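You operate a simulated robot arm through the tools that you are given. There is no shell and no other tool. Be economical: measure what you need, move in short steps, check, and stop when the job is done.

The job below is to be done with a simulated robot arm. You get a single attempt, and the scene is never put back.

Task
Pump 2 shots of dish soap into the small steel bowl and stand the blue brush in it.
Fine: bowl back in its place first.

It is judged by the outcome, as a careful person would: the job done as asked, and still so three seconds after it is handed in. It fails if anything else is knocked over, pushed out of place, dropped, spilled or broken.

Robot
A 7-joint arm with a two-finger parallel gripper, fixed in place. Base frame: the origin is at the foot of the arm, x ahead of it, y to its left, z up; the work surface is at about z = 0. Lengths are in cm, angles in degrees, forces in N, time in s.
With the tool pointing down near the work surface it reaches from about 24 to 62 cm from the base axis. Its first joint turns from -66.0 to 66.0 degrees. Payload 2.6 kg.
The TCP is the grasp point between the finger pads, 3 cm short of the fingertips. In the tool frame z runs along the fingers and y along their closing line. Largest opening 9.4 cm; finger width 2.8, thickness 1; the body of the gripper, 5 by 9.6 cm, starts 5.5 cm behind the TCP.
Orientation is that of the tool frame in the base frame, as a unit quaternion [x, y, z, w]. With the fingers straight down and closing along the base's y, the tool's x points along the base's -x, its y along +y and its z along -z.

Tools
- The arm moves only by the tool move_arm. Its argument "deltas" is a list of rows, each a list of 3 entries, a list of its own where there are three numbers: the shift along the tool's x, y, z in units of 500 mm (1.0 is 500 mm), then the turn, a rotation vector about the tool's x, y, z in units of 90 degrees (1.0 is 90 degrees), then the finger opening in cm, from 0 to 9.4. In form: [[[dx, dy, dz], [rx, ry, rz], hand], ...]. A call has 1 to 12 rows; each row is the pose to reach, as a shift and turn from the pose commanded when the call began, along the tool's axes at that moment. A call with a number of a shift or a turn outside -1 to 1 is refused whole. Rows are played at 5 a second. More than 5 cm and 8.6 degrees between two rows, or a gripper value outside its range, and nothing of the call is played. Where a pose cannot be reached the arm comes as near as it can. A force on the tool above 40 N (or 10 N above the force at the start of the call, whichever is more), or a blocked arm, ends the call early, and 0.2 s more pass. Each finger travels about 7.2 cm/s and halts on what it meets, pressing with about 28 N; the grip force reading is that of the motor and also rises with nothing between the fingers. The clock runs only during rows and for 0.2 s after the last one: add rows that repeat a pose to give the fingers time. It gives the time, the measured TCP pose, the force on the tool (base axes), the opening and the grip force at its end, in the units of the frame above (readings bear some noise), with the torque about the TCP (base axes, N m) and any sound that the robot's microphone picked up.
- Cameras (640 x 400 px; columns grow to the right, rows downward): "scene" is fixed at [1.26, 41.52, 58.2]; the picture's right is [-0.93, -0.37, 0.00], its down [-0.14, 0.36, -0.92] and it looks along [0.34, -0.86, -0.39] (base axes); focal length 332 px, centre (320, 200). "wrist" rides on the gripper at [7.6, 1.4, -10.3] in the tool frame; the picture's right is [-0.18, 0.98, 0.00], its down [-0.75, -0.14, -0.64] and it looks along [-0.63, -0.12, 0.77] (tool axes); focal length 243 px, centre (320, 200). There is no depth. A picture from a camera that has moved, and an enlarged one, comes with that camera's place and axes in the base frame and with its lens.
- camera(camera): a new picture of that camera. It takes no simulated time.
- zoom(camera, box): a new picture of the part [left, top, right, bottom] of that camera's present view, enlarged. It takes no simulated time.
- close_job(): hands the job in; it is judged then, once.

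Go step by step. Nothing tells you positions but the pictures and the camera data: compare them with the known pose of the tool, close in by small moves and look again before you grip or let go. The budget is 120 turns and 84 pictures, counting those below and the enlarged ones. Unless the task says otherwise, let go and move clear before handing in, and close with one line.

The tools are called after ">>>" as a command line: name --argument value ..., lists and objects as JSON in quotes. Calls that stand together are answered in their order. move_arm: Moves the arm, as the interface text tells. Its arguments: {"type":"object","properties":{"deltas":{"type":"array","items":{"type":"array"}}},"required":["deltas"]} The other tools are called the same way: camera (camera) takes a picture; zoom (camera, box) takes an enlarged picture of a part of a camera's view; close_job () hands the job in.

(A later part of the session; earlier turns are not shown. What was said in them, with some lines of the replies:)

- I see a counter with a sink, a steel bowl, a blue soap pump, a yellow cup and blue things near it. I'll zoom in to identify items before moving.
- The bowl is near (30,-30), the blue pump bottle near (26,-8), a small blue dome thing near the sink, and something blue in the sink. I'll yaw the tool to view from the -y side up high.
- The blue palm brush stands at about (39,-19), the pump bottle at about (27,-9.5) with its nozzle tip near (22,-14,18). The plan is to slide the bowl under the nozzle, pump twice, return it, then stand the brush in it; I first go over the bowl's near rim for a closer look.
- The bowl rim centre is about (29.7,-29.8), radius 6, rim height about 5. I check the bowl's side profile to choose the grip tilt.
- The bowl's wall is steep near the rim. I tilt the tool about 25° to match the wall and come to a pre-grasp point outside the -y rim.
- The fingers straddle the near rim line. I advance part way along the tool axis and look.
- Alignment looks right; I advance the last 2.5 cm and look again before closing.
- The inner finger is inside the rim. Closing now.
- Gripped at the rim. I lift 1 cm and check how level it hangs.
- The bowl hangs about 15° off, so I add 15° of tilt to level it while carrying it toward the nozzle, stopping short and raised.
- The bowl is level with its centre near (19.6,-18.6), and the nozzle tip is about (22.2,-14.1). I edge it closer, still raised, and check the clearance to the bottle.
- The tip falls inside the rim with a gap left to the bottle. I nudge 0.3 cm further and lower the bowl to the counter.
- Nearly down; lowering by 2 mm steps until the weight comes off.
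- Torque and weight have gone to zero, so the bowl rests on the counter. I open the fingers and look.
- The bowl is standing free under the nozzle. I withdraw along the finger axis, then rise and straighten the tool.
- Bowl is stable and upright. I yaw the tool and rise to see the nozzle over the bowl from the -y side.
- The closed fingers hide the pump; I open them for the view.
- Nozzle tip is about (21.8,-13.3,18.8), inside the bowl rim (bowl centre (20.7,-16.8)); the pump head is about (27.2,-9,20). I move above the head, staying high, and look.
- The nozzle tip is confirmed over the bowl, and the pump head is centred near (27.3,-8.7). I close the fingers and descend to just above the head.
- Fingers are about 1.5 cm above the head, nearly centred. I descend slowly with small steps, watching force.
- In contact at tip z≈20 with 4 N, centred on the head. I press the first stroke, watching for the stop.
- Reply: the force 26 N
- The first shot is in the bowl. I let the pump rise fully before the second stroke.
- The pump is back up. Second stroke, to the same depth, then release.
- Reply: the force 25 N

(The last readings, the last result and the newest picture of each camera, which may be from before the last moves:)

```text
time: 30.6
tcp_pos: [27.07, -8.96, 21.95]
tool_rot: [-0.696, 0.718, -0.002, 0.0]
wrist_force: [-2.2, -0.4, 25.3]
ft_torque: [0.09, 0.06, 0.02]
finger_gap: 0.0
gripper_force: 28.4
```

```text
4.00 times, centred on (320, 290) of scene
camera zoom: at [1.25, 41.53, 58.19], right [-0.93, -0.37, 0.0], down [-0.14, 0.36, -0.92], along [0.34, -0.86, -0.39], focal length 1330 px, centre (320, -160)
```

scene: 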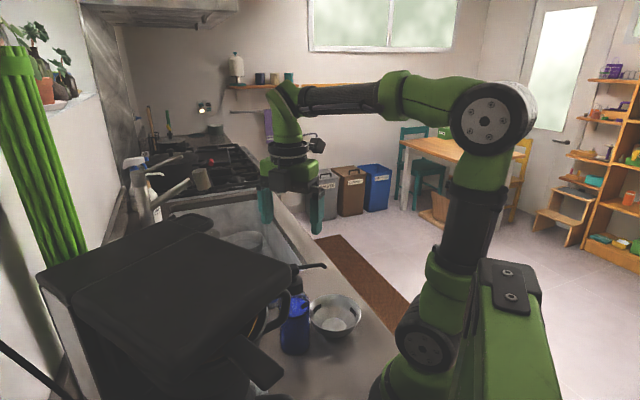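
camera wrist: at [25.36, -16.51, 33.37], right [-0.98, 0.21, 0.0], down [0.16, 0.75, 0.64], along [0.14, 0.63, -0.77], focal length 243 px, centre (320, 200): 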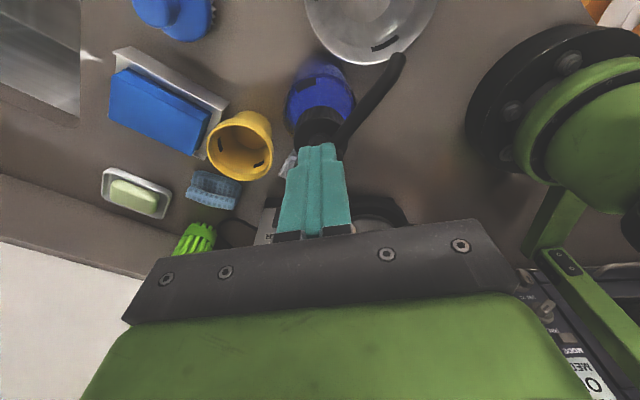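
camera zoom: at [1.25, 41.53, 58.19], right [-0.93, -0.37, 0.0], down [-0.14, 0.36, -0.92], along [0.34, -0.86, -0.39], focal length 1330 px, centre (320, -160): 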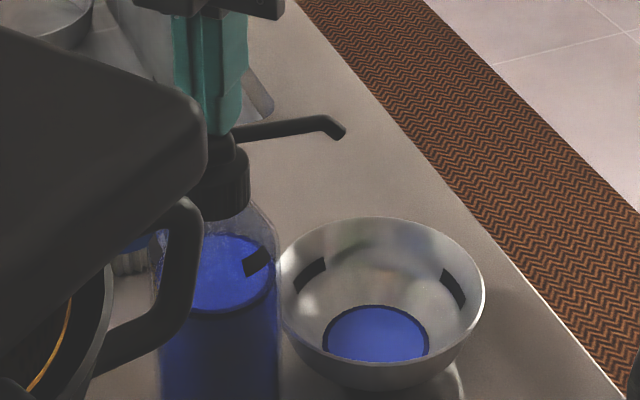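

The level has risen: two shots are in. I rise straight up and swing back toward the bowl's -y side, undoing the yaw.

>>> move_arm --deltas '[[[0, 0, -0.09], [0, 0, 0], 0], [[0, 0, -0.18], [0, 0, 0], 0], [[0.03, 0.01, -0.2], [0, 0, 0.095], 0], [[0.07, 0.02, -0.2], [0, 0, 0.19], 0], [[0.11, 0.03, -0.2], [0, 0, 0.285], 0], [[0.15, 0.04, -0.2], [0, 0, 0.38], 0], [[0.2, 0.055, -0.2], [0, 0, 0.475], 0], [[0.25, 0.07, -0.2], [0, 0, 0.57], 0], [[0.3, 0.085, -0.2], [0, 0, 0.665], 0], [[0.35, 0.1, -0.2], [0, 0, 0.76], 0], [[0.39, 0.11, -0.2], [0, 0, 0.855], 0], [[0.428, 0.118, -0.2], [0, 0, 0.95], 0]]'

>>> zoom --camera "scene" --box '[270, 240, 370, 340]'

```text
time: 33.2
tcp_pos: [20.5, -30.31, 31.85]
tool_rot: [-0.023, 1.0, 0.0, 0.001]
wrist_force: [-0.2, 0.4, -0.7]
ft_torque: [-0.03, 0.0, 0.04]
finger_gap: 0.0
gripper_force: 27.9
```

```text
4.00 times, centred on (320, 290) of scene
camera zoom: at [1.25, 41.53, 58.2], right [-0.93, -0.37, 0.0], down [-0.14, 0.36, -0.92], along [0.34, -0.86, -0.39], focal length 1330 px, centre (320, -160)
```

zoom: 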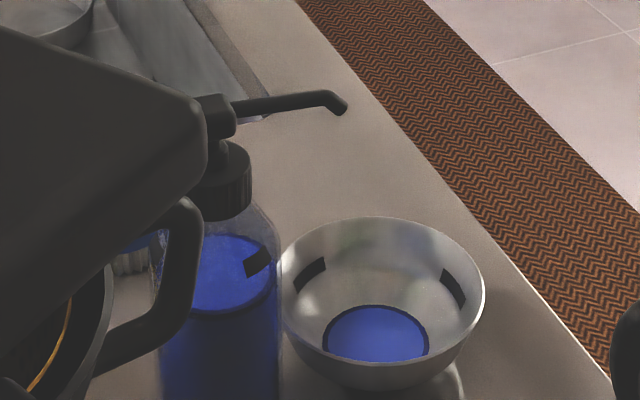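

>>> move_arm --deltas '[[[0, 0, 0], [0, 0, 0.03], 2.6], [[0, 0, 0], [0, 0, 0.03], 2.6]]'

>>> move_arm --deltas '[[[0, 0, 0.04], [-0.07, 0, 0], 2.6], [[0, 0, 0.1], [-0.15, 0, 0], 2.6], [[0, 0, 0.17], [-0.23, 0, 0], 2.6], [[0, 0, 0.24], [-0.31, 0, 0], 2.6], [[0, 0, 0.31], [-0.39, 0, 0], 2.6], [[0, 0.002, 0.367], [-0.446, 0, 0], 2.6], [[0, 0.002, 0.367], [-0.446, 0, 0], 2.6]]'

>>> camera --camera "wrist"

```text
time: 33.8
tcp_pos: [20.49, -30.23, 31.9]
tool_rot: [0.0, 1.0, 0.0, 0.0]
wrist_force: [-0.6, 0.4, 0.6]
ft_torque: [0.02, 0.0, 0.01]
finger_gap: 2.61
gripper_force: 0.0
```

```text
time: 35.4
tcp_pos: [20.53, -30.02, 13.43]
tool_rot: [0.0, 0.939, 0.343, 0.0]
wrist_force: [0.0, 0.5, -0.4]
ft_torque: [-0.01, 0.01, -0.03]
finger_gap: 2.59
gripper_force: 0.1
```

```text
39 pictures are left
camera wrist: at [12.86, -35.56, 22.27], right [0.18, 0.75, 0.63], down [0.75, -0.52, 0.4], along [0.63, 0.4, -0.66], focal length 243 px, centre (320, 200)
```

wrist: 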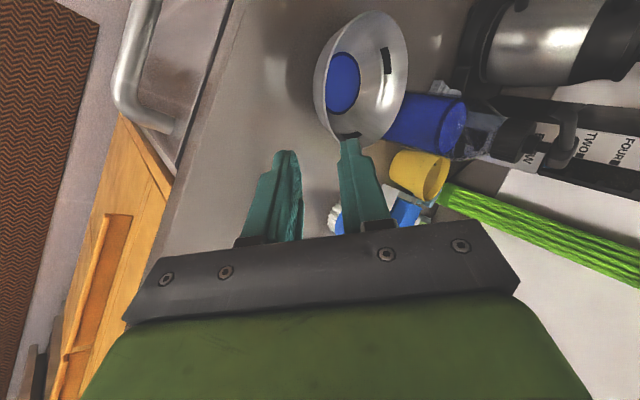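

Same approach line as on my retreat. I advance to the earlier grip pose and close.

>>> move_arm --deltas '[[[-0.001, 0, 0.07], [0, 0, 0], 2.6], [[-0.002, -0.001, 0.13], [0, 0, 0], 2.6], [[-0.0024, -0.001, 0.17], [0, 0, 0], 2.6], [[-0.0024, -0.001, 0.197], [0, 0, 0], 2.6], [[-0.0024, -0.001, 0.197], [0, 0, 0], 2.6]]'

>>> camera --camera "wrist"

```text
time: 36.6
tcp_pos: [20.59, -23.71, 5.81]
tool_rot: [0.0, 0.94, 0.342, 0.0]
wrist_force: [0.4, 0.1, 0.4]
ft_torque: [0.0, 0.03, 0.02]
finger_gap: 2.6
gripper_force: 0.1
```

```text
38 pictures are left
camera wrist: at [12.96, -29.23, 14.72], right [0.18, 0.75, 0.63], down [0.75, -0.52, 0.4], along [0.63, 0.4, -0.66], focal length 243 px, centre (320, 200)
```

wrist: 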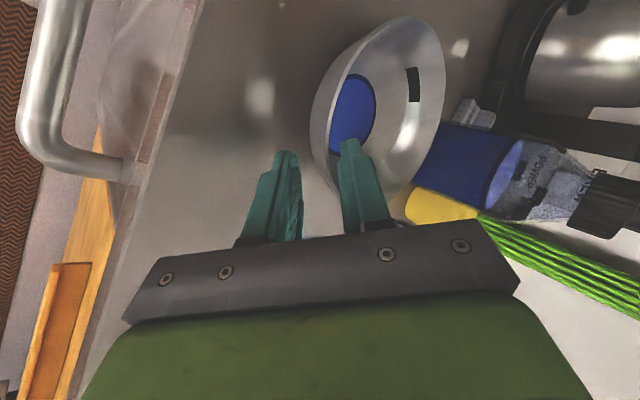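

>>> move_arm --deltas '[[[0, 0, 0], [0, 0, 0], 2], [[0, 0, 0], [0, 0, 0], 1.4], [[0, 0, 0], [0, 0, 0], 0.9], [[0, 0, 0], [0, 0, 0], 0.4], [[0, 0, 0], [0, 0, 0], 0], [[0, 0, 0], [0, 0, 0], 0]]'

>>> move_arm --deltas '[[[0, 0.0032, -0.0038], [0, 0, 0], 0], [[0, 0.0064, -0.0077], [0, 0, 0], 0]]'

>>> zoom --camera "scene" --box '[270, 240, 370, 340]'

```text
time: 38.0
tcp_pos: [20.75, -23.78, 5.93]
tool_rot: [0.001, 0.94, 0.342, 0.0]
wrist_force: [-0.1, 0.2, 0.4]
ft_torque: [0.0, -0.04, -0.03]
finger_gap: 0.74
gripper_force: 27.5
```

```text
time: 38.6
tcp_pos: [20.69, -23.73, 6.47]
tool_rot: [0.0, 0.939, 0.343, -0.001]
wrist_force: [-0.3, 0.5, -2.1]
ft_torque: [-0.07, 0.01, -0.01]
finger_gap: 0.71
gripper_force: 27.9
```

```text
4.00 times, centred on (320, 290) of scene
camera zoom: at [1.26, 41.52, 58.2], right [-0.93, -0.37, 0.0], down [-0.14, 0.36, -0.92], along [0.34, -0.86, -0.39], focal length 1330 px, centre (320, -160)
```

zoom: 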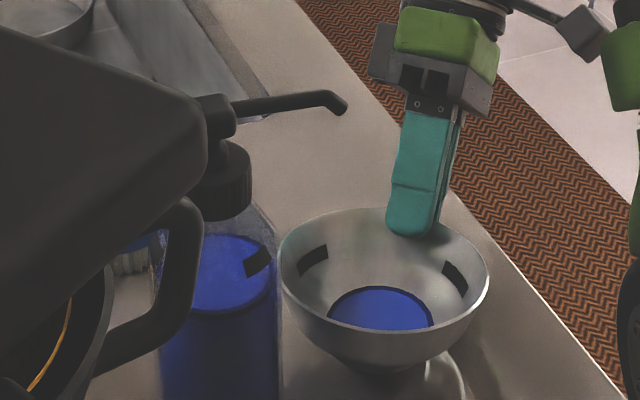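

Level and lifted with the soap still. I carry it gently back toward its original place.

>>> move_arm --deltas '[[[0, 0.0045, -0.0053], [0, 0, 0], 0], [[-0.004, 0.004, -0.0147], [0, 0, 0], 0], [[-0.015, -0.008, -0.0247], [0, 0, 0], 0], [[-0.035, -0.03, -0.043], [0, 0, 0], 0], [[-0.056, -0.053, -0.063], [0, 0, 0], 0], [[-0.077, -0.076, -0.082], [0, 0, 0], 0], [[-0.098, -0.1, -0.102], [0, 0, 0], 0], [[-0.119, -0.123, -0.121], [0, 0, 0], 0], [[-0.14, -0.146, -0.141], [0, 0, 0], 0], [[-0.16, -0.168, -0.159], [0, 0, 0], 0], [[-0.174, -0.183, -0.172], [0, 0, 0], 0], [[-0.18, -0.19, -0.178], [0, 0, 0], 0]]'

>>> zoom --camera "scene" --box '[270, 240, 370, 310]'

>>> camera --camera "wrist"

```text
time: 41.2
tcp_pos: [29.67, -36.73, 7.23]
tool_rot: [0.0, 0.94, 0.342, 0.001]
wrist_force: [-0.4, 1.0, -1.4]
ft_torque: [-0.1, 0.0, 0.03]
finger_gap: 0.69
gripper_force: 28.2
```

```text
5.71 times, centred on (320, 275) of scene
camera zoom: at [1.26, 41.52, 58.2], right [-0.93, -0.37, 0.0], down [-0.14, 0.36, -0.92], along [0.34, -0.86, -0.39], focal length 1900 px, centre (320, -229)
```

zoom: 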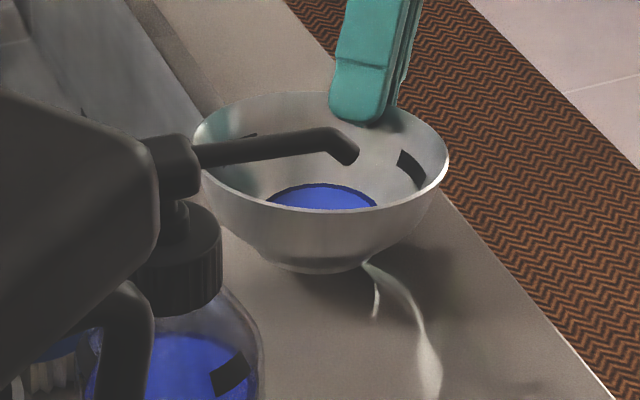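

```text
35 pictures are left
camera wrist: at [21.99, -42.29, 15.96], right [0.18, 0.75, 0.63], down [0.75, -0.52, 0.4], along [0.63, 0.4, -0.66], focal length 243 px, centre (320, 200)
```

wrist: 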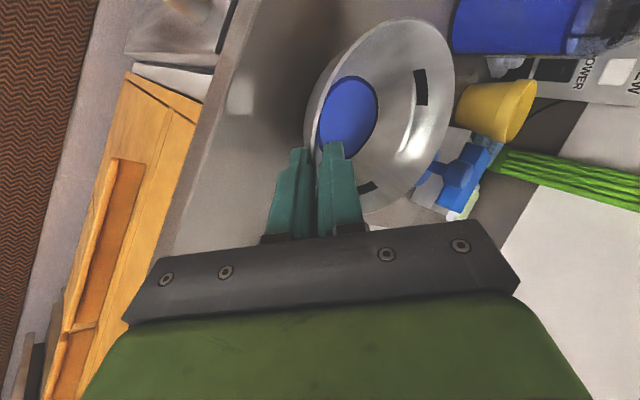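

The bowl hangs slightly high on its far side; I take 7° of tilt off to level it and correct 3 mm in x, then compare with the original picture.

>>> move_arm --deltas '[[[-0.002, 0, 0], [0.03, 0, 0], 0], [[-0.004, 0, 0], [0.06, 0, 0], 0], [[-0.006, 0, 0], [0.08, 0, 0], 0], [[-0.006, 0, 0], [0.08, 0, 0], 0]]'

>>> zoom --camera "scene" --box '[270, 240, 370, 310]'

```text
time: 42.2
tcp_pos: [29.84, -36.8, 7.15]
tool_rot: [-0.001, 0.959, 0.282, 0.001]
wrist_force: [0.4, 0.0, -0.8]
ft_torque: [-0.06, 0.01, 0.02]
finger_gap: 0.69
gripper_force: 28.1
```

```text
5.71 times, centred on (320, 275) of scene
camera zoom: at [1.26, 41.52, 58.2], right [-0.93, -0.37, 0.0], down [-0.14, 0.36, -0.92], along [0.34, -0.86, -0.39], focal length 1900 px, centre (320, -229)
```

zoom: 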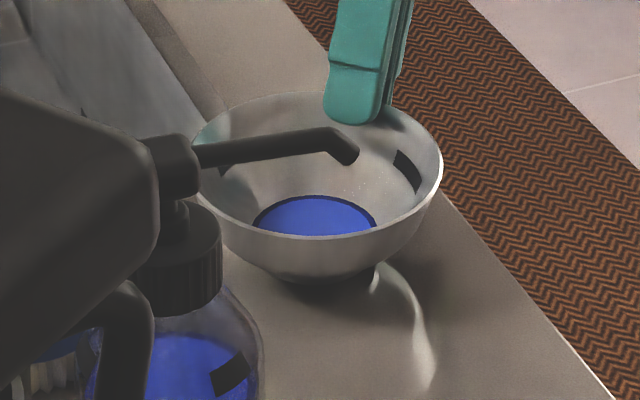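

Level and lined up with the original outline. I lower it in small steps.

>>> move_arm --deltas '[[[0, -0.004, 0.006], [0, 0, 0], 0], [[0, -0.0076, 0.0118], [0, 0, 0], 0], [[0, -0.0076, 0.0118], [0, 0, 0], 0]]'

>>> move_arm --deltas '[[[0, -0.0022, 0.0034], [0, 0, 0], 0], [[0, -0.0022, 0.0034], [0, 0, 0], 0]]'

>>> move_arm --deltas '[[[0, -0.0022, 0.0034], [0, 0, 0], 0], [[0, -0.0022, 0.0034], [0, 0, 0], 0]]'

>>> zoom --camera "scene" --box '[270, 240, 370, 310]'

```text
time: 43.0
tcp_pos: [29.95, -36.69, 6.44]
tool_rot: [0.0, 0.959, 0.284, 0.0]
wrist_force: [0.3, 0.5, -0.3]
ft_torque: [-0.09, 0.0, 0.0]
finger_gap: 0.72
gripper_force: 28.0
```

```text
time: 43.6
tcp_pos: [30.03, -36.9, 6.48]
tool_rot: [0.001, 0.959, 0.282, 0.001]
wrist_force: [-3.9, -3.7, 15.1]
ft_torque: [0.43, 0.44, 0.12]
finger_gap: 0.73
gripper_force: 28.1
```

```text
time: 44.2
tcp_pos: [30.03, -36.85, 6.2]
tool_rot: [-0.001, 0.959, 0.282, 0.002]
wrist_force: [-0.4, -3.4, 23.2]
ft_torque: [0.58, -0.07, 0.04]
finger_gap: 0.75
gripper_force: 28.3
```

```text
5.71 times, centred on (320, 275) of scene
camera zoom: at [1.25, 41.53, 58.19], right [-0.93, -0.37, 0.0], down [-0.14, 0.36, -0.92], along [0.34, -0.86, -0.39], focal length 1900 px, centre (320, -229)
```

zoom: 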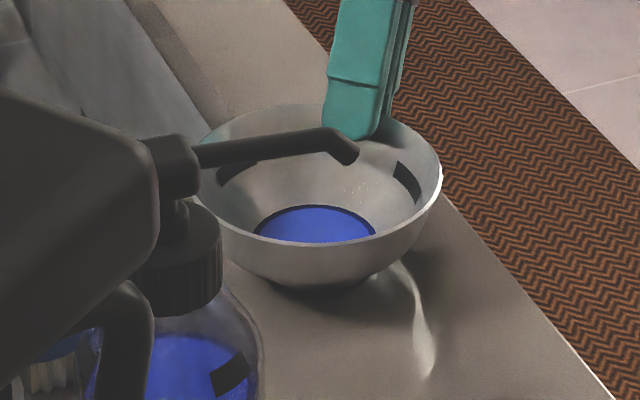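

It is on the counter and pressing; I ease up 2 mm and release.

>>> move_arm --deltas '[[[0, 0.0022, -0.0034], [0, 0, 0], 0], [[0, 0.003, -0.0046], [0, 0, 0], 0], [[0, 0.003, -0.0046], [0, 0, 0], 0.8], [[0, 0.003, -0.0046], [0, 0, 0], 1.0], [[0, 0.003, -0.0046], [0, 0, 0], 1.4], [[0, 0.003, -0.0046], [0, 0, 0], 2], [[0, 0.003, -0.0046], [0, 0, 0], 3], [[0, 0.003, -0.0046], [0, 0, 0], 3]]'

>>> zoom --camera "scene" --box '[270, 240, 370, 310]'

>>> camera --camera "wrist"

```text
time: 46.0
tcp_pos: [29.9, -36.81, 6.41]
tool_rot: [0.001, 0.959, 0.283, 0.0]
wrist_force: [0.4, 0.7, 0.2]
ft_torque: [-0.01, 0.0, -0.01]
finger_gap: 3.0
gripper_force: 0.1
```

```text
5.71 times, centred on (320, 275) of scene
camera zoom: at [1.26, 41.52, 58.2], right [-0.93, -0.37, 0.0], down [-0.14, 0.36, -0.92], along [0.34, -0.86, -0.39], focal length 1900 px, centre (320, -229)
```

zoom: 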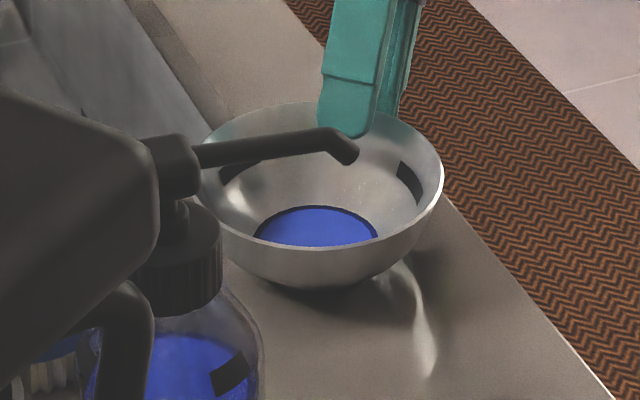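

```text
31 pictures are left
camera wrist: at [22.3, -41.13, 15.75], right [0.18, 0.83, 0.53], down [0.75, -0.47, 0.46], along [0.63, 0.32, -0.71], focal length 243 px, centre (320, 200)
```

wrist: 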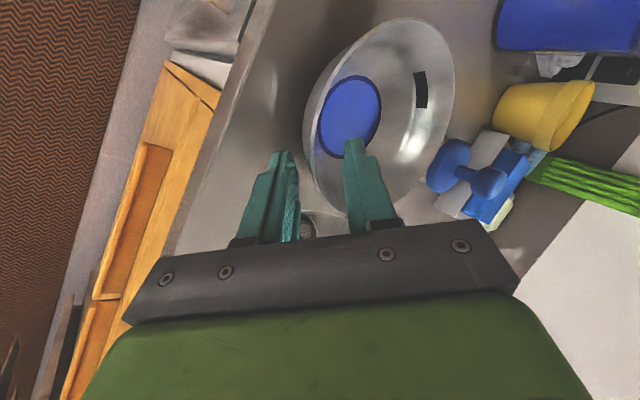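

The bowl is free and the soap is in place. I withdraw and return to the earlier viewing pose to compare its position with the original.

>>> move_arm --deltas '[[[0, 0, -0.06], [0, 0, 0], 3], [[0, 0, -0.12], [0, 0, 0], 3], [[0, 0, -0.16], [0, 0, 0], 4], [[0, 0.045, -0.19], [0.08, 0, 0], 6], [[0.002, 0.09, -0.21], [0.16, 0, 0], 9.4], [[0.004, 0.135, -0.235], [0.25, 0, 0], 9.4], [[0.0056, 0.174, -0.259], [0.33, 0, 0], 9.4], [[0.0056, 0.174, -0.259], [0.364, 0, 0], 9.4], [[0.0056, 0.174, -0.259], [0.364, 0, 0], 9.4]]'

>>> zoom --camera "wrist" --box '[300, 0, 480, 150]'

>>> zoom --camera "scene" --box '[270, 240, 370, 310]'

```text
time: 48.0
tcp_pos: [29.58, -36.54, 22.0]
tool_rot: [0.001, 1.0, 0.0, 0.0]
wrist_force: [-0.4, 0.4, -0.1]
ft_torque: [0.03, 0.01, -0.02]
finger_gap: 9.4
gripper_force: 0.1
```

```text
2.67 times, centred on (390, 75) of wrist
camera zoom: at [21.99, -35.05, 32.3], right [0.18, 0.98, 0.0], down [0.75, -0.14, 0.64], along [0.63, -0.12, -0.77], focal length 647 px, centre (133, 533)
```

zoom: 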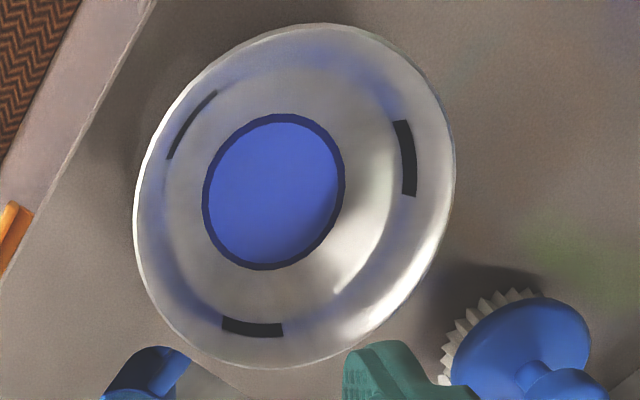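

```text
5.71 times, centred on (320, 275) of scene
camera zoom: at [1.25, 41.53, 58.2], right [-0.93, -0.37, 0.0], down [-0.14, 0.36, -0.92], along [0.34, -0.86, -0.39], focal length 1900 px, centre (320, -229)
```

zoom: 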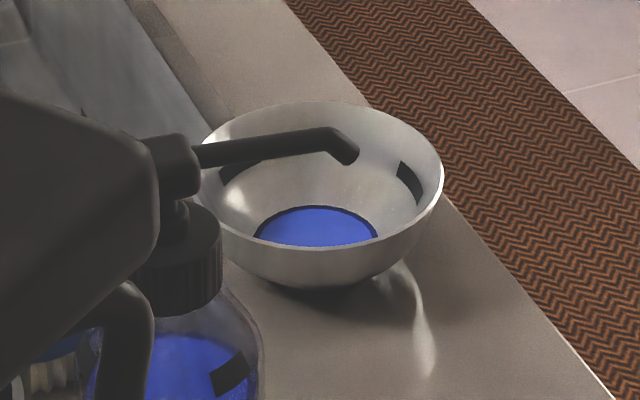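

The bowl is back within about 6 mm of its original spot, with soap pooled in it. Now the brush: I move above it at about (39,-19) and look.

>>> move_arm --deltas '[[[-0.036, 0.07, 0], [0, 0, 0], 9.4], [[-0.072, 0.14, 0], [0, 0, 0], 9.4], [[-0.11, 0.21, 0], [0, 0, 0], 9.4], [[-0.147, 0.28, 0.01], [0, 0, 0], 9.4], [[-0.184, 0.35, 0.02], [0, 0, 0], 9.4], [[-0.184, 0.35, 0.02], [0, 0, 0], 9.4]]'

>>> camera --camera "wrist"

>>> zoom --camera "wrist" --box '[230, 60, 410, 200]'

```text
time: 49.4
tcp_pos: [38.83, -18.89, 21.0]
tool_rot: [0.0, 1.0, 0.0, 0.0]
wrist_force: [0.9, 0.1, -0.4]
ft_torque: [-0.02, 0.05, 0.02]
finger_gap: 9.39
gripper_force: 0.1
```

```text
28 pictures are left
camera wrist: at [31.23, -17.56, 31.24], right [0.18, 0.98, 0.0], down [0.75, -0.14, 0.64], along [0.63, -0.12, -0.77], focal length 243 px, centre (320, 200)
```

wrist: 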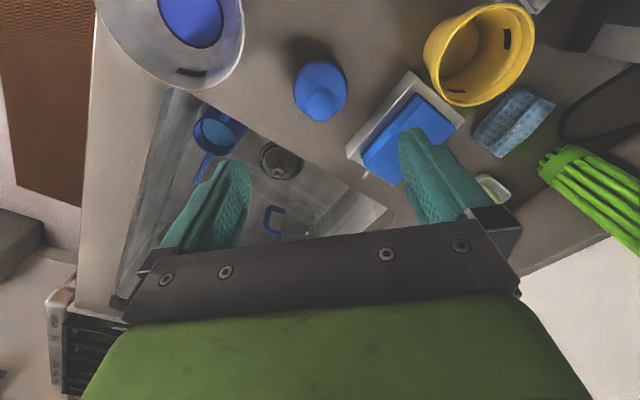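

```text
2.86 times, centred on (320, 130) of wrist
camera zoom: at [31.23, -17.56, 31.24], right [0.18, 0.98, 0.0], down [0.75, -0.14, 0.64], along [0.63, -0.12, -0.77], focal length 693 px, centre (320, 400)
```

zoom: 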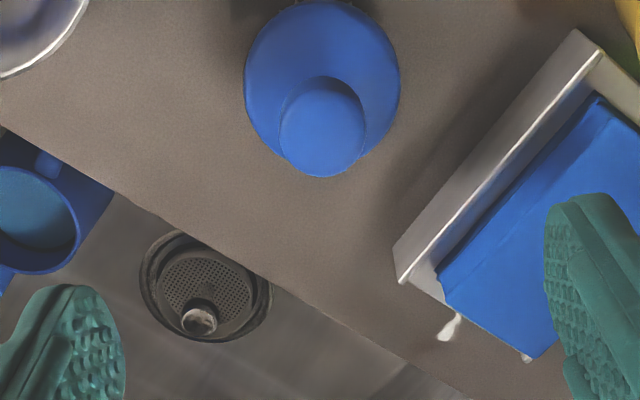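

The brush knob is at about (38.95,-18.95) with its top near z 7.5. I descend with the fingers part-closed to just above it.

>>> move_arm --deltas '[[[-0.002, -0.001, 0.05], [0, 0, 0], 7], [[-0.002, -0.001, 0.1], [0, 0, 0], 5.5], [[-0.002, -0.001, 0.15], [0, 0, 0], 5.5], [[-0.002, -0.001, 0.19], [0, 0, 0], 5.5], [[-0.002, -0.001, 0.19], [0, 0, 0], 5.5]]'

>>> zoom --camera "wrist" --box '[230, 80, 410, 220]'

```text
time: 50.6
tcp_pos: [38.94, -19.02, 11.48]
tool_rot: [0.0, 1.0, 0.001, -0.001]
wrist_force: [-0.2, 0.7, 0.2]
ft_torque: [0.01, 0.0, -0.05]
finger_gap: 5.52
gripper_force: 0.1
```

```text
2.86 times, centred on (320, 150) of wrist
camera zoom: at [31.25, -17.65, 21.73], right [0.18, 0.98, 0.0], down [0.75, -0.14, 0.64], along [0.63, -0.12, -0.77], focal length 693 px, centre (320, 343)
```

zoom: 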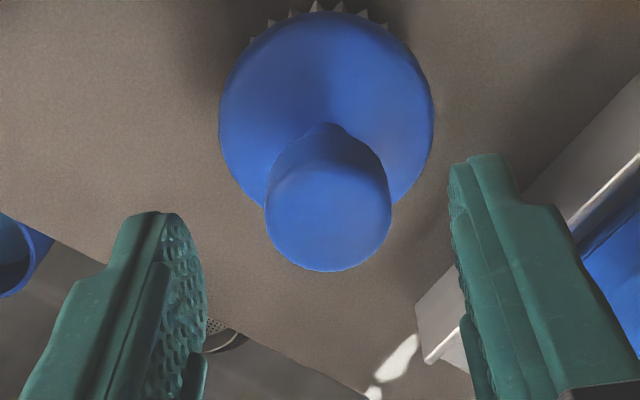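

Triangulated knob: (39.05,-18.95), top z≈7.5. I descend to TCP z≈8.4 so the tips stay above the dome.

>>> move_arm --deltas '[[[-0.002, 0.001, 0.03], [0, 0, 0], 5.5], [[-0.002, 0.001, 0.05], [0, 0, 0], 5.5], [[-0.002, 0.001, 0.06], [0, 0, 0], 5.5]]'

>>> camera --camera "wrist"

```text
time: 51.4
tcp_pos: [38.98, -18.86, 8.5]
tool_rot: [0.0, 1.0, 0.001, 0.0]
wrist_force: [-0.2, -0.1, -0.6]
ft_torque: [0.0, 0.0, 0.0]
finger_gap: 5.5
gripper_force: 0.0
```

```text
25 pictures are left
camera wrist: at [31.36, -17.56, 18.74], right [0.18, 0.98, 0.0], down [0.75, -0.14, 0.64], along [0.63, -0.12, -0.77], focal length 243 px, centre (320, 200)
```

wrist: 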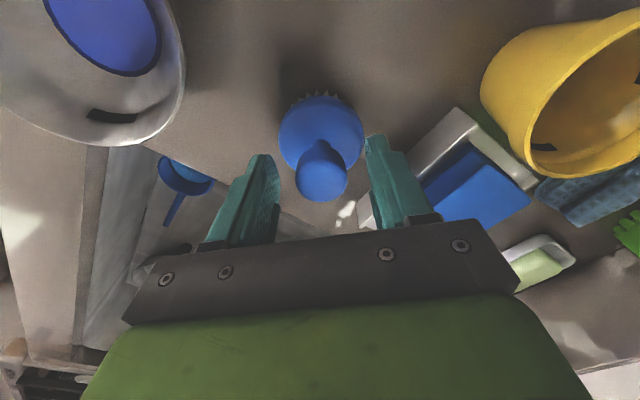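

The knob sits centred between the fingers. Closing, then a 1 cm test lift.

>>> move_arm --deltas '[[[0, 0, 0], [0, 0, 0], 4], [[0, 0, 0], [0, 0, 0], 3], [[0, 0, 0], [0, 0, 0], 2], [[0, 0, 0], [0, 0, 0], 1], [[0, 0, 0], [0, 0, 0], 1], [[0, 0, 0], [0, 0, 0], 1]]'

>>> move_arm --deltas '[[[0, 0, -0.02], [0, 0, 0], 1], [[0, 0, -0.04], [0, 0, 0], 1], [[0, 0, -0.08], [0, 0, 0], 1], [[0, 0, -0.14], [0, 0, 0], 1], [[0, 0, -0.16], [0, 0, 0], 1]]'

>>> camera --camera "wrist"

```text
time: 52.8
tcp_pos: [39.01, -18.91, 8.48]
tool_rot: [0.0, 1.0, 0.0, 0.0]
wrist_force: [1.0, -0.3, -0.5]
ft_torque: [-0.01, -0.04, 0.02]
finger_gap: 2.89
gripper_force: 27.6
```

```text
time: 54.0
tcp_pos: [38.91, -18.93, 16.61]
tool_rot: [-0.002, 1.0, 0.0, 0.001]
wrist_force: [-0.2, -0.5, -0.3]
ft_torque: [0.02, 0.0, -0.03]
finger_gap: 2.88
gripper_force: 27.9
```

```text
24 pictures are left
camera wrist: at [31.36, -17.57, 26.78], right [0.18, 0.98, 0.0], down [0.75, -0.14, 0.64], along [0.63, -0.12, -0.77], focal length 243 px, centre (320, 200)
```

wrist: 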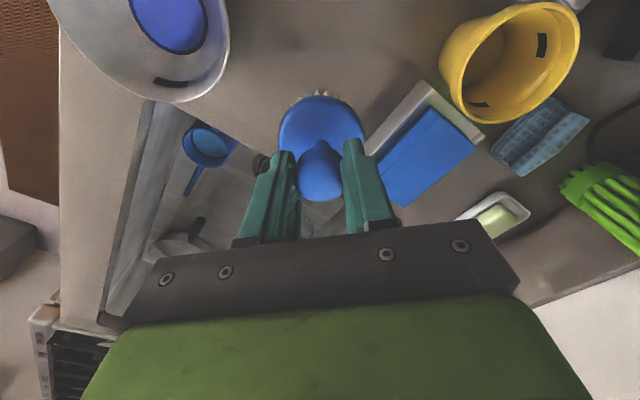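

The brush is held firmly. I carry it over the bowl centre, about (29.6,-30.3), still above the rim.

>>> move_arm --deltas '[[[0.03, -0.037, 0], [0, 0, 0], 1], [[0.065, -0.08, 0], [0, 0, 0], 1], [[0.1, -0.123, 0], [0, 0, 0], 1], [[0.135, -0.166, 0], [0, 0, 0], 1], [[0.165, -0.203, 0], [0, 0, 0], 1], [[0.186, -0.228, 0], [0, 0, 0], 1], [[0.186, -0.228, 0], [0, 0, 0], 1]]'

>>> zoom --camera "wrist" --box '[210, 60, 430, 220]'

>>> zoom --camera "scene" --box '[260, 210, 380, 310]'

```text
time: 55.6
tcp_pos: [29.7, -30.63, 16.45]
tool_rot: [-0.001, 1.0, 0.001, 0.0]
wrist_force: [0.0, 0.8, -1.1]
ft_torque: [0.0, -0.02, -0.02]
finger_gap: 2.85
gripper_force: 28.1
```

```text
2.50 times, centred on (320, 140) of wrist
camera zoom: at [22.07, -29.0, 26.74], right [0.18, 0.98, 0.0], down [0.75, -0.14, 0.64], along [0.63, -0.12, -0.77], focal length 606 px, centre (320, 350)
```

zoom: 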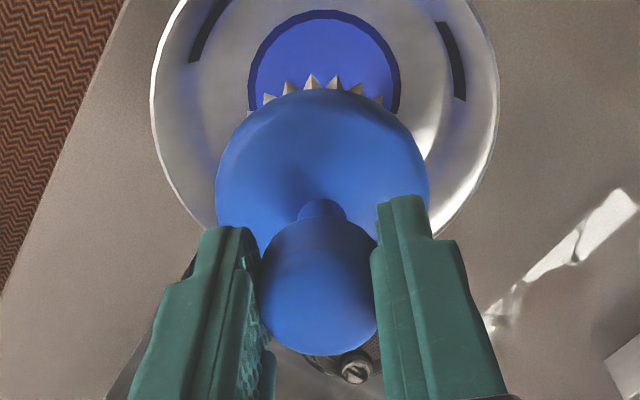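

```text
4.00 times, centred on (320, 260) of scene
camera zoom: at [1.26, 41.52, 58.2], right [-0.93, -0.37, 0.0], down [-0.14, 0.36, -0.92], along [0.34, -0.86, -0.39], focal length 1330 px, centre (320, -40)
```

zoom: 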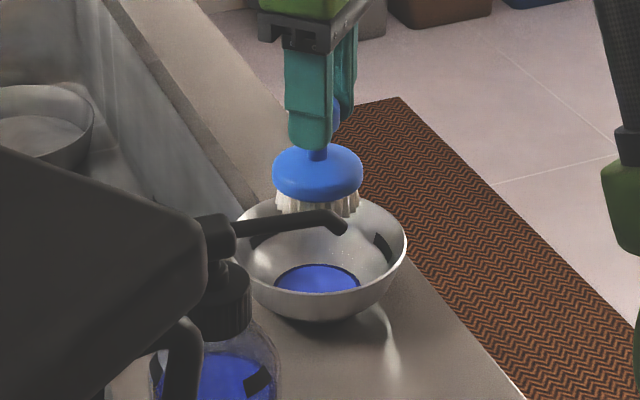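

The brush is centred over the bowl. I lower it into the bowl, stopping just short of the bottom.

>>> move_arm --deltas '[[[0.001, 0.005, 0.02], [0, 0, 0], 1], [[0.001, 0.005, 0.05], [0, 0, 0], 1], [[0.001, 0.005, 0.08], [0, 0, 0], 1], [[0.001, 0.005, 0.105], [0, 0, 0], 1], [[0.001, 0.005, 0.115], [0, 0, 0], 1]]'

>>> zoom --camera "scene" --box '[270, 220, 370, 310]'

>>> zoom --camera "wrist" --box '[210, 60, 430, 220]'

```text
time: 56.8
tcp_pos: [29.79, -30.05, 10.7]
tool_rot: [0.0, 1.0, 0.0, 0.0]
wrist_force: [-0.3, -0.2, -1.0]
ft_torque: [0.0, -0.01, -0.02]
finger_gap: 2.89
gripper_force: 28.1
```

```text
4.44 times, centred on (320, 265) of scene
camera zoom: at [1.26, 41.52, 58.2], right [-0.93, -0.37, 0.0], down [-0.14, 0.36, -0.92], along [0.34, -0.86, -0.39], focal length 1478 px, centre (320, -89)
```

zoom: 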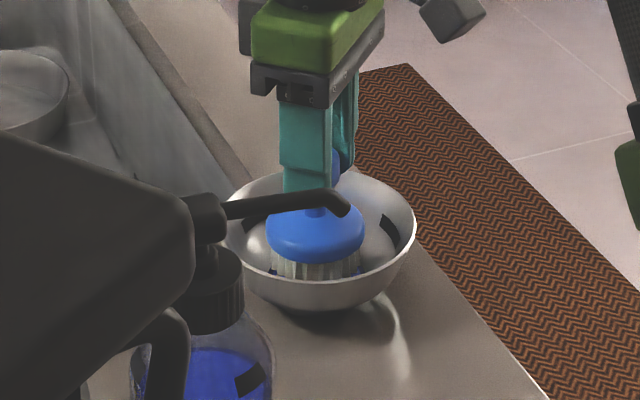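

```text
2.50 times, centred on (320, 140) of wrist
camera zoom: at [22.11, -28.72, 21.0], right [0.18, 0.98, 0.0], down [0.75, -0.14, 0.64], along [0.63, -0.12, -0.77], focal length 606 px, centre (320, 350)
```

zoom: 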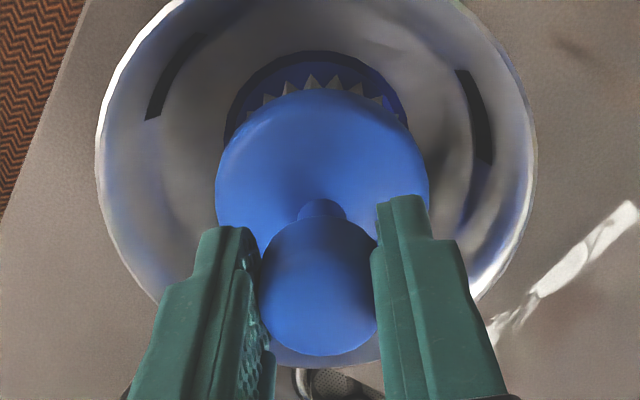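

Nearly down. I lower in 3 mm steps until contact.

>>> move_arm --deltas '[[[0.002, -0.003, 0.006], [0, 0, 0], 1], [[0.002, -0.003, 0.012], [0, 0, 0], 1], [[0.002, -0.003, 0.018], [0, 0, 0], 1]]'

>>> move_arm --deltas '[[[0, 0, 0.004], [0, 0, 0], 1], [[0, 0, 0.006], [0, 0, 0], 1]]'

>>> zoom --camera "scene" --box '[270, 220, 370, 310]'

```text
time: 57.6
tcp_pos: [29.6, -30.25, 9.85]
tool_rot: [0.0, 1.0, 0.0, 0.0]
wrist_force: [-0.5, 0.9, -0.2]
ft_torque: [-0.04, -0.04, -0.01]
finger_gap: 2.88
gripper_force: 27.5
```

```text
time: 58.2
tcp_pos: [29.63, -30.32, 9.51]
tool_rot: [0.0, 1.0, 0.001, 0.001]
wrist_force: [-0.8, -0.2, -0.4]
ft_torque: [0.03, 0.01, 0.0]
finger_gap: 2.88
gripper_force: 28.2
```

```text
4.44 times, centred on (320, 265) of scene
camera zoom: at [1.26, 41.52, 58.2], right [-0.93, -0.37, 0.0], down [-0.14, 0.36, -0.92], along [0.34, -0.86, -0.39], focal length 1478 px, centre (320, -89)
```

zoom: 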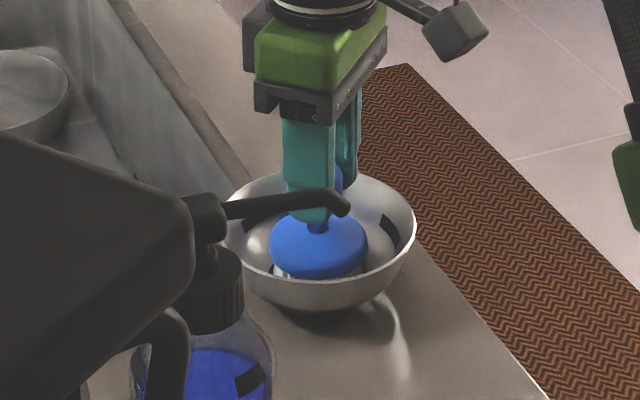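

>>> move_arm --deltas '[[[0, 0, 0.004], [0, 0, 0], 1], [[0, 0, 0.004], [0, 0, 0], 1]]'

>>> move_arm --deltas '[[[0, 0, 0.004], [0, 0, 0], 1], [[0, 0, 0.004], [0, 0, 0], 1]]'

```text
time: 58.8
tcp_pos: [29.72, -30.38, 9.33]
tool_rot: [-0.001, 1.0, 0.001, 0.0]
wrist_force: [1.1, 0.5, 0.9]
ft_torque: [-0.02, -0.06, 0.0]
finger_gap: 2.84
gripper_force: 28.1
```

```text
time: 59.4
tcp_pos: [29.67, -30.33, 9.24]
tool_rot: [0.0, 1.0, 0.0, 0.001]
wrist_force: [-3.3, 5.2, 19.1]
ft_torque: [0.34, 0.25, -0.01]
finger_gap: 2.87
gripper_force: 28.0
```

Contact at TCP z≈9.2. I ease off 2 mm and open slowly.

>>> move_arm --deltas '[[[0.001, 0.001, -0.004], [0, 0, 0], 1], [[0.001, 0.001, -0.004], [0, 0, 0], 2.9], [[0.001, 0.001, -0.004], [0, 0, 0], 3.2], [[0.001, 0.001, -0.004], [0, 0, 0], 3.8], [[0.001, 0.001, -0.004], [0, 0, 0], 4.6], [[0.001, 0.001, -0.004], [0, 0, 0], 5], [[0.001, 0.001, -0.004], [0, 0, 0], 5]]'

>>> zoom --camera "scene" --box '[270, 220, 370, 310]'

>>> zoom --camera "wrist" --box '[210, 60, 430, 220]'

```text
time: 61.0
tcp_pos: [29.64, -30.19, 9.39]
tool_rot: [0.0, 1.0, 0.001, -0.001]
wrist_force: [0.6, 0.6, 0.5]
ft_torque: [0.0, -0.04, -0.01]
finger_gap: 5.01
gripper_force: 0.1
```

```text
4.44 times, centred on (320, 265) of scene
camera zoom: at [1.26, 41.52, 58.2], right [-0.93, -0.37, 0.0], down [-0.14, 0.36, -0.92], along [0.34, -0.86, -0.39], focal length 1478 px, centre (320, -89)
```

zoom: 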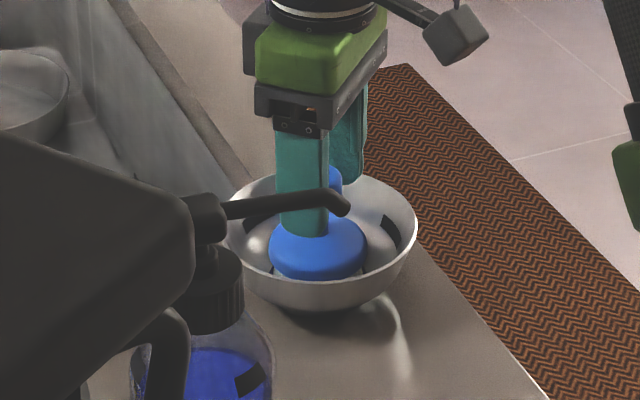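

```text
2.50 times, centred on (320, 140) of wrist
camera zoom: at [21.93, -28.81, 19.6], right [0.18, 0.98, 0.0], down [0.75, -0.14, 0.64], along [0.63, -0.12, -0.77], focal length 606 px, centre (320, 350)
```

zoom: 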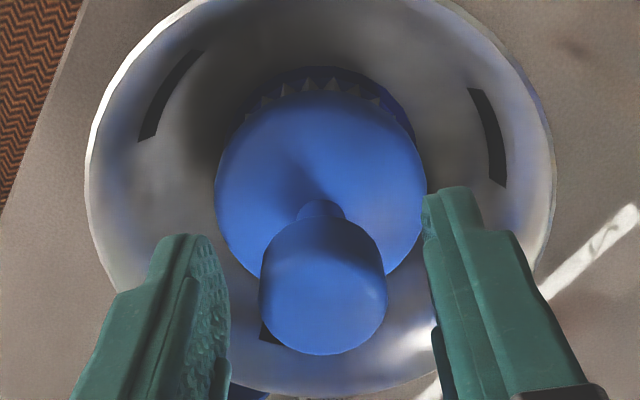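

The brush stands upright by itself in the soapy bowl. I raise straight up and check everything.

>>> move_arm --deltas '[[[0, 0, -0.03], [0, 0, 0], 5], [[0, 0, -0.08], [0, 0, 0], 5], [[0, 0, -0.16], [0, 0, 0], 5], [[0, 0, -0.25], [0, 0, 0], 5], [[0, 0, -0.34], [0, 0, 0], 6], [[0, 0, -0.42], [0, 0, 0], 9], [[0, 0, -0.42], [0, 0, 0], 9], [[0, 0, -0.42], [0, 0, 0], 9]]'

>>> camera --camera "wrist"

>>> zoom --camera "scene" --box '[250, 220, 370, 340]'

```text
time: 62.8
tcp_pos: [29.51, -30.24, 30.3]
tool_rot: [0.0, 1.0, 0.001, 0.0]
wrist_force: [0.2, -0.5, 0.1]
ft_torque: [0.0, -0.02, 0.03]
finger_gap: 9.01
gripper_force: 0.2
```

```text
16 pictures are left
camera wrist: at [21.92, -28.81, 40.6], right [0.18, 0.98, 0.0], down [0.75, -0.14, 0.64], along [0.63, -0.12, -0.77], focal length 243 px, centre (320, 200)
```

wrist: 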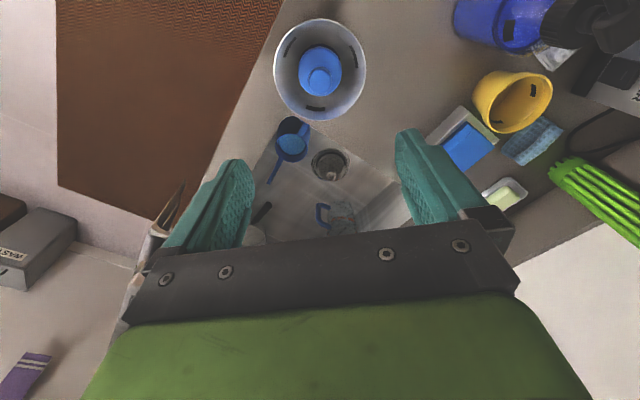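

```text
3.33 times, centred on (310, 280) of scene
camera zoom: at [1.25, 41.52, 58.2], right [-0.93, -0.37, 0.0], down [-0.14, 0.36, -0.92], along [0.34, -0.86, -0.39], focal length 1108 px, centre (353, -67)
```

zoom: 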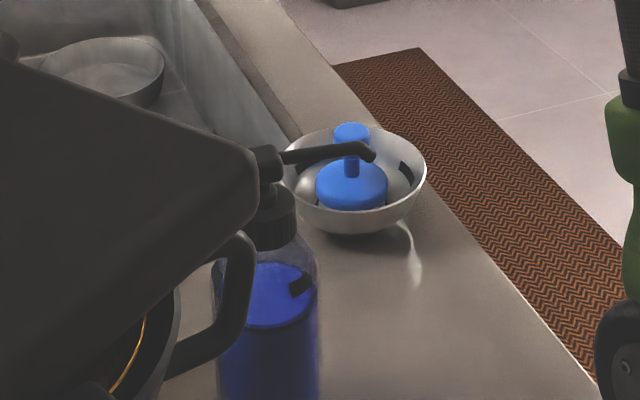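

The brush is standing upright in the bowl, the bowl is back in its spot, the pump bottle hasn't moved, and the arm is clear. I'm handing in now.

>>> close_job

```text
The job is handed in.
```

I pumped two shots of dish soap into the small steel bowl, set it back within about 6 mm of its original spot, and stood the blue brush upright in it.
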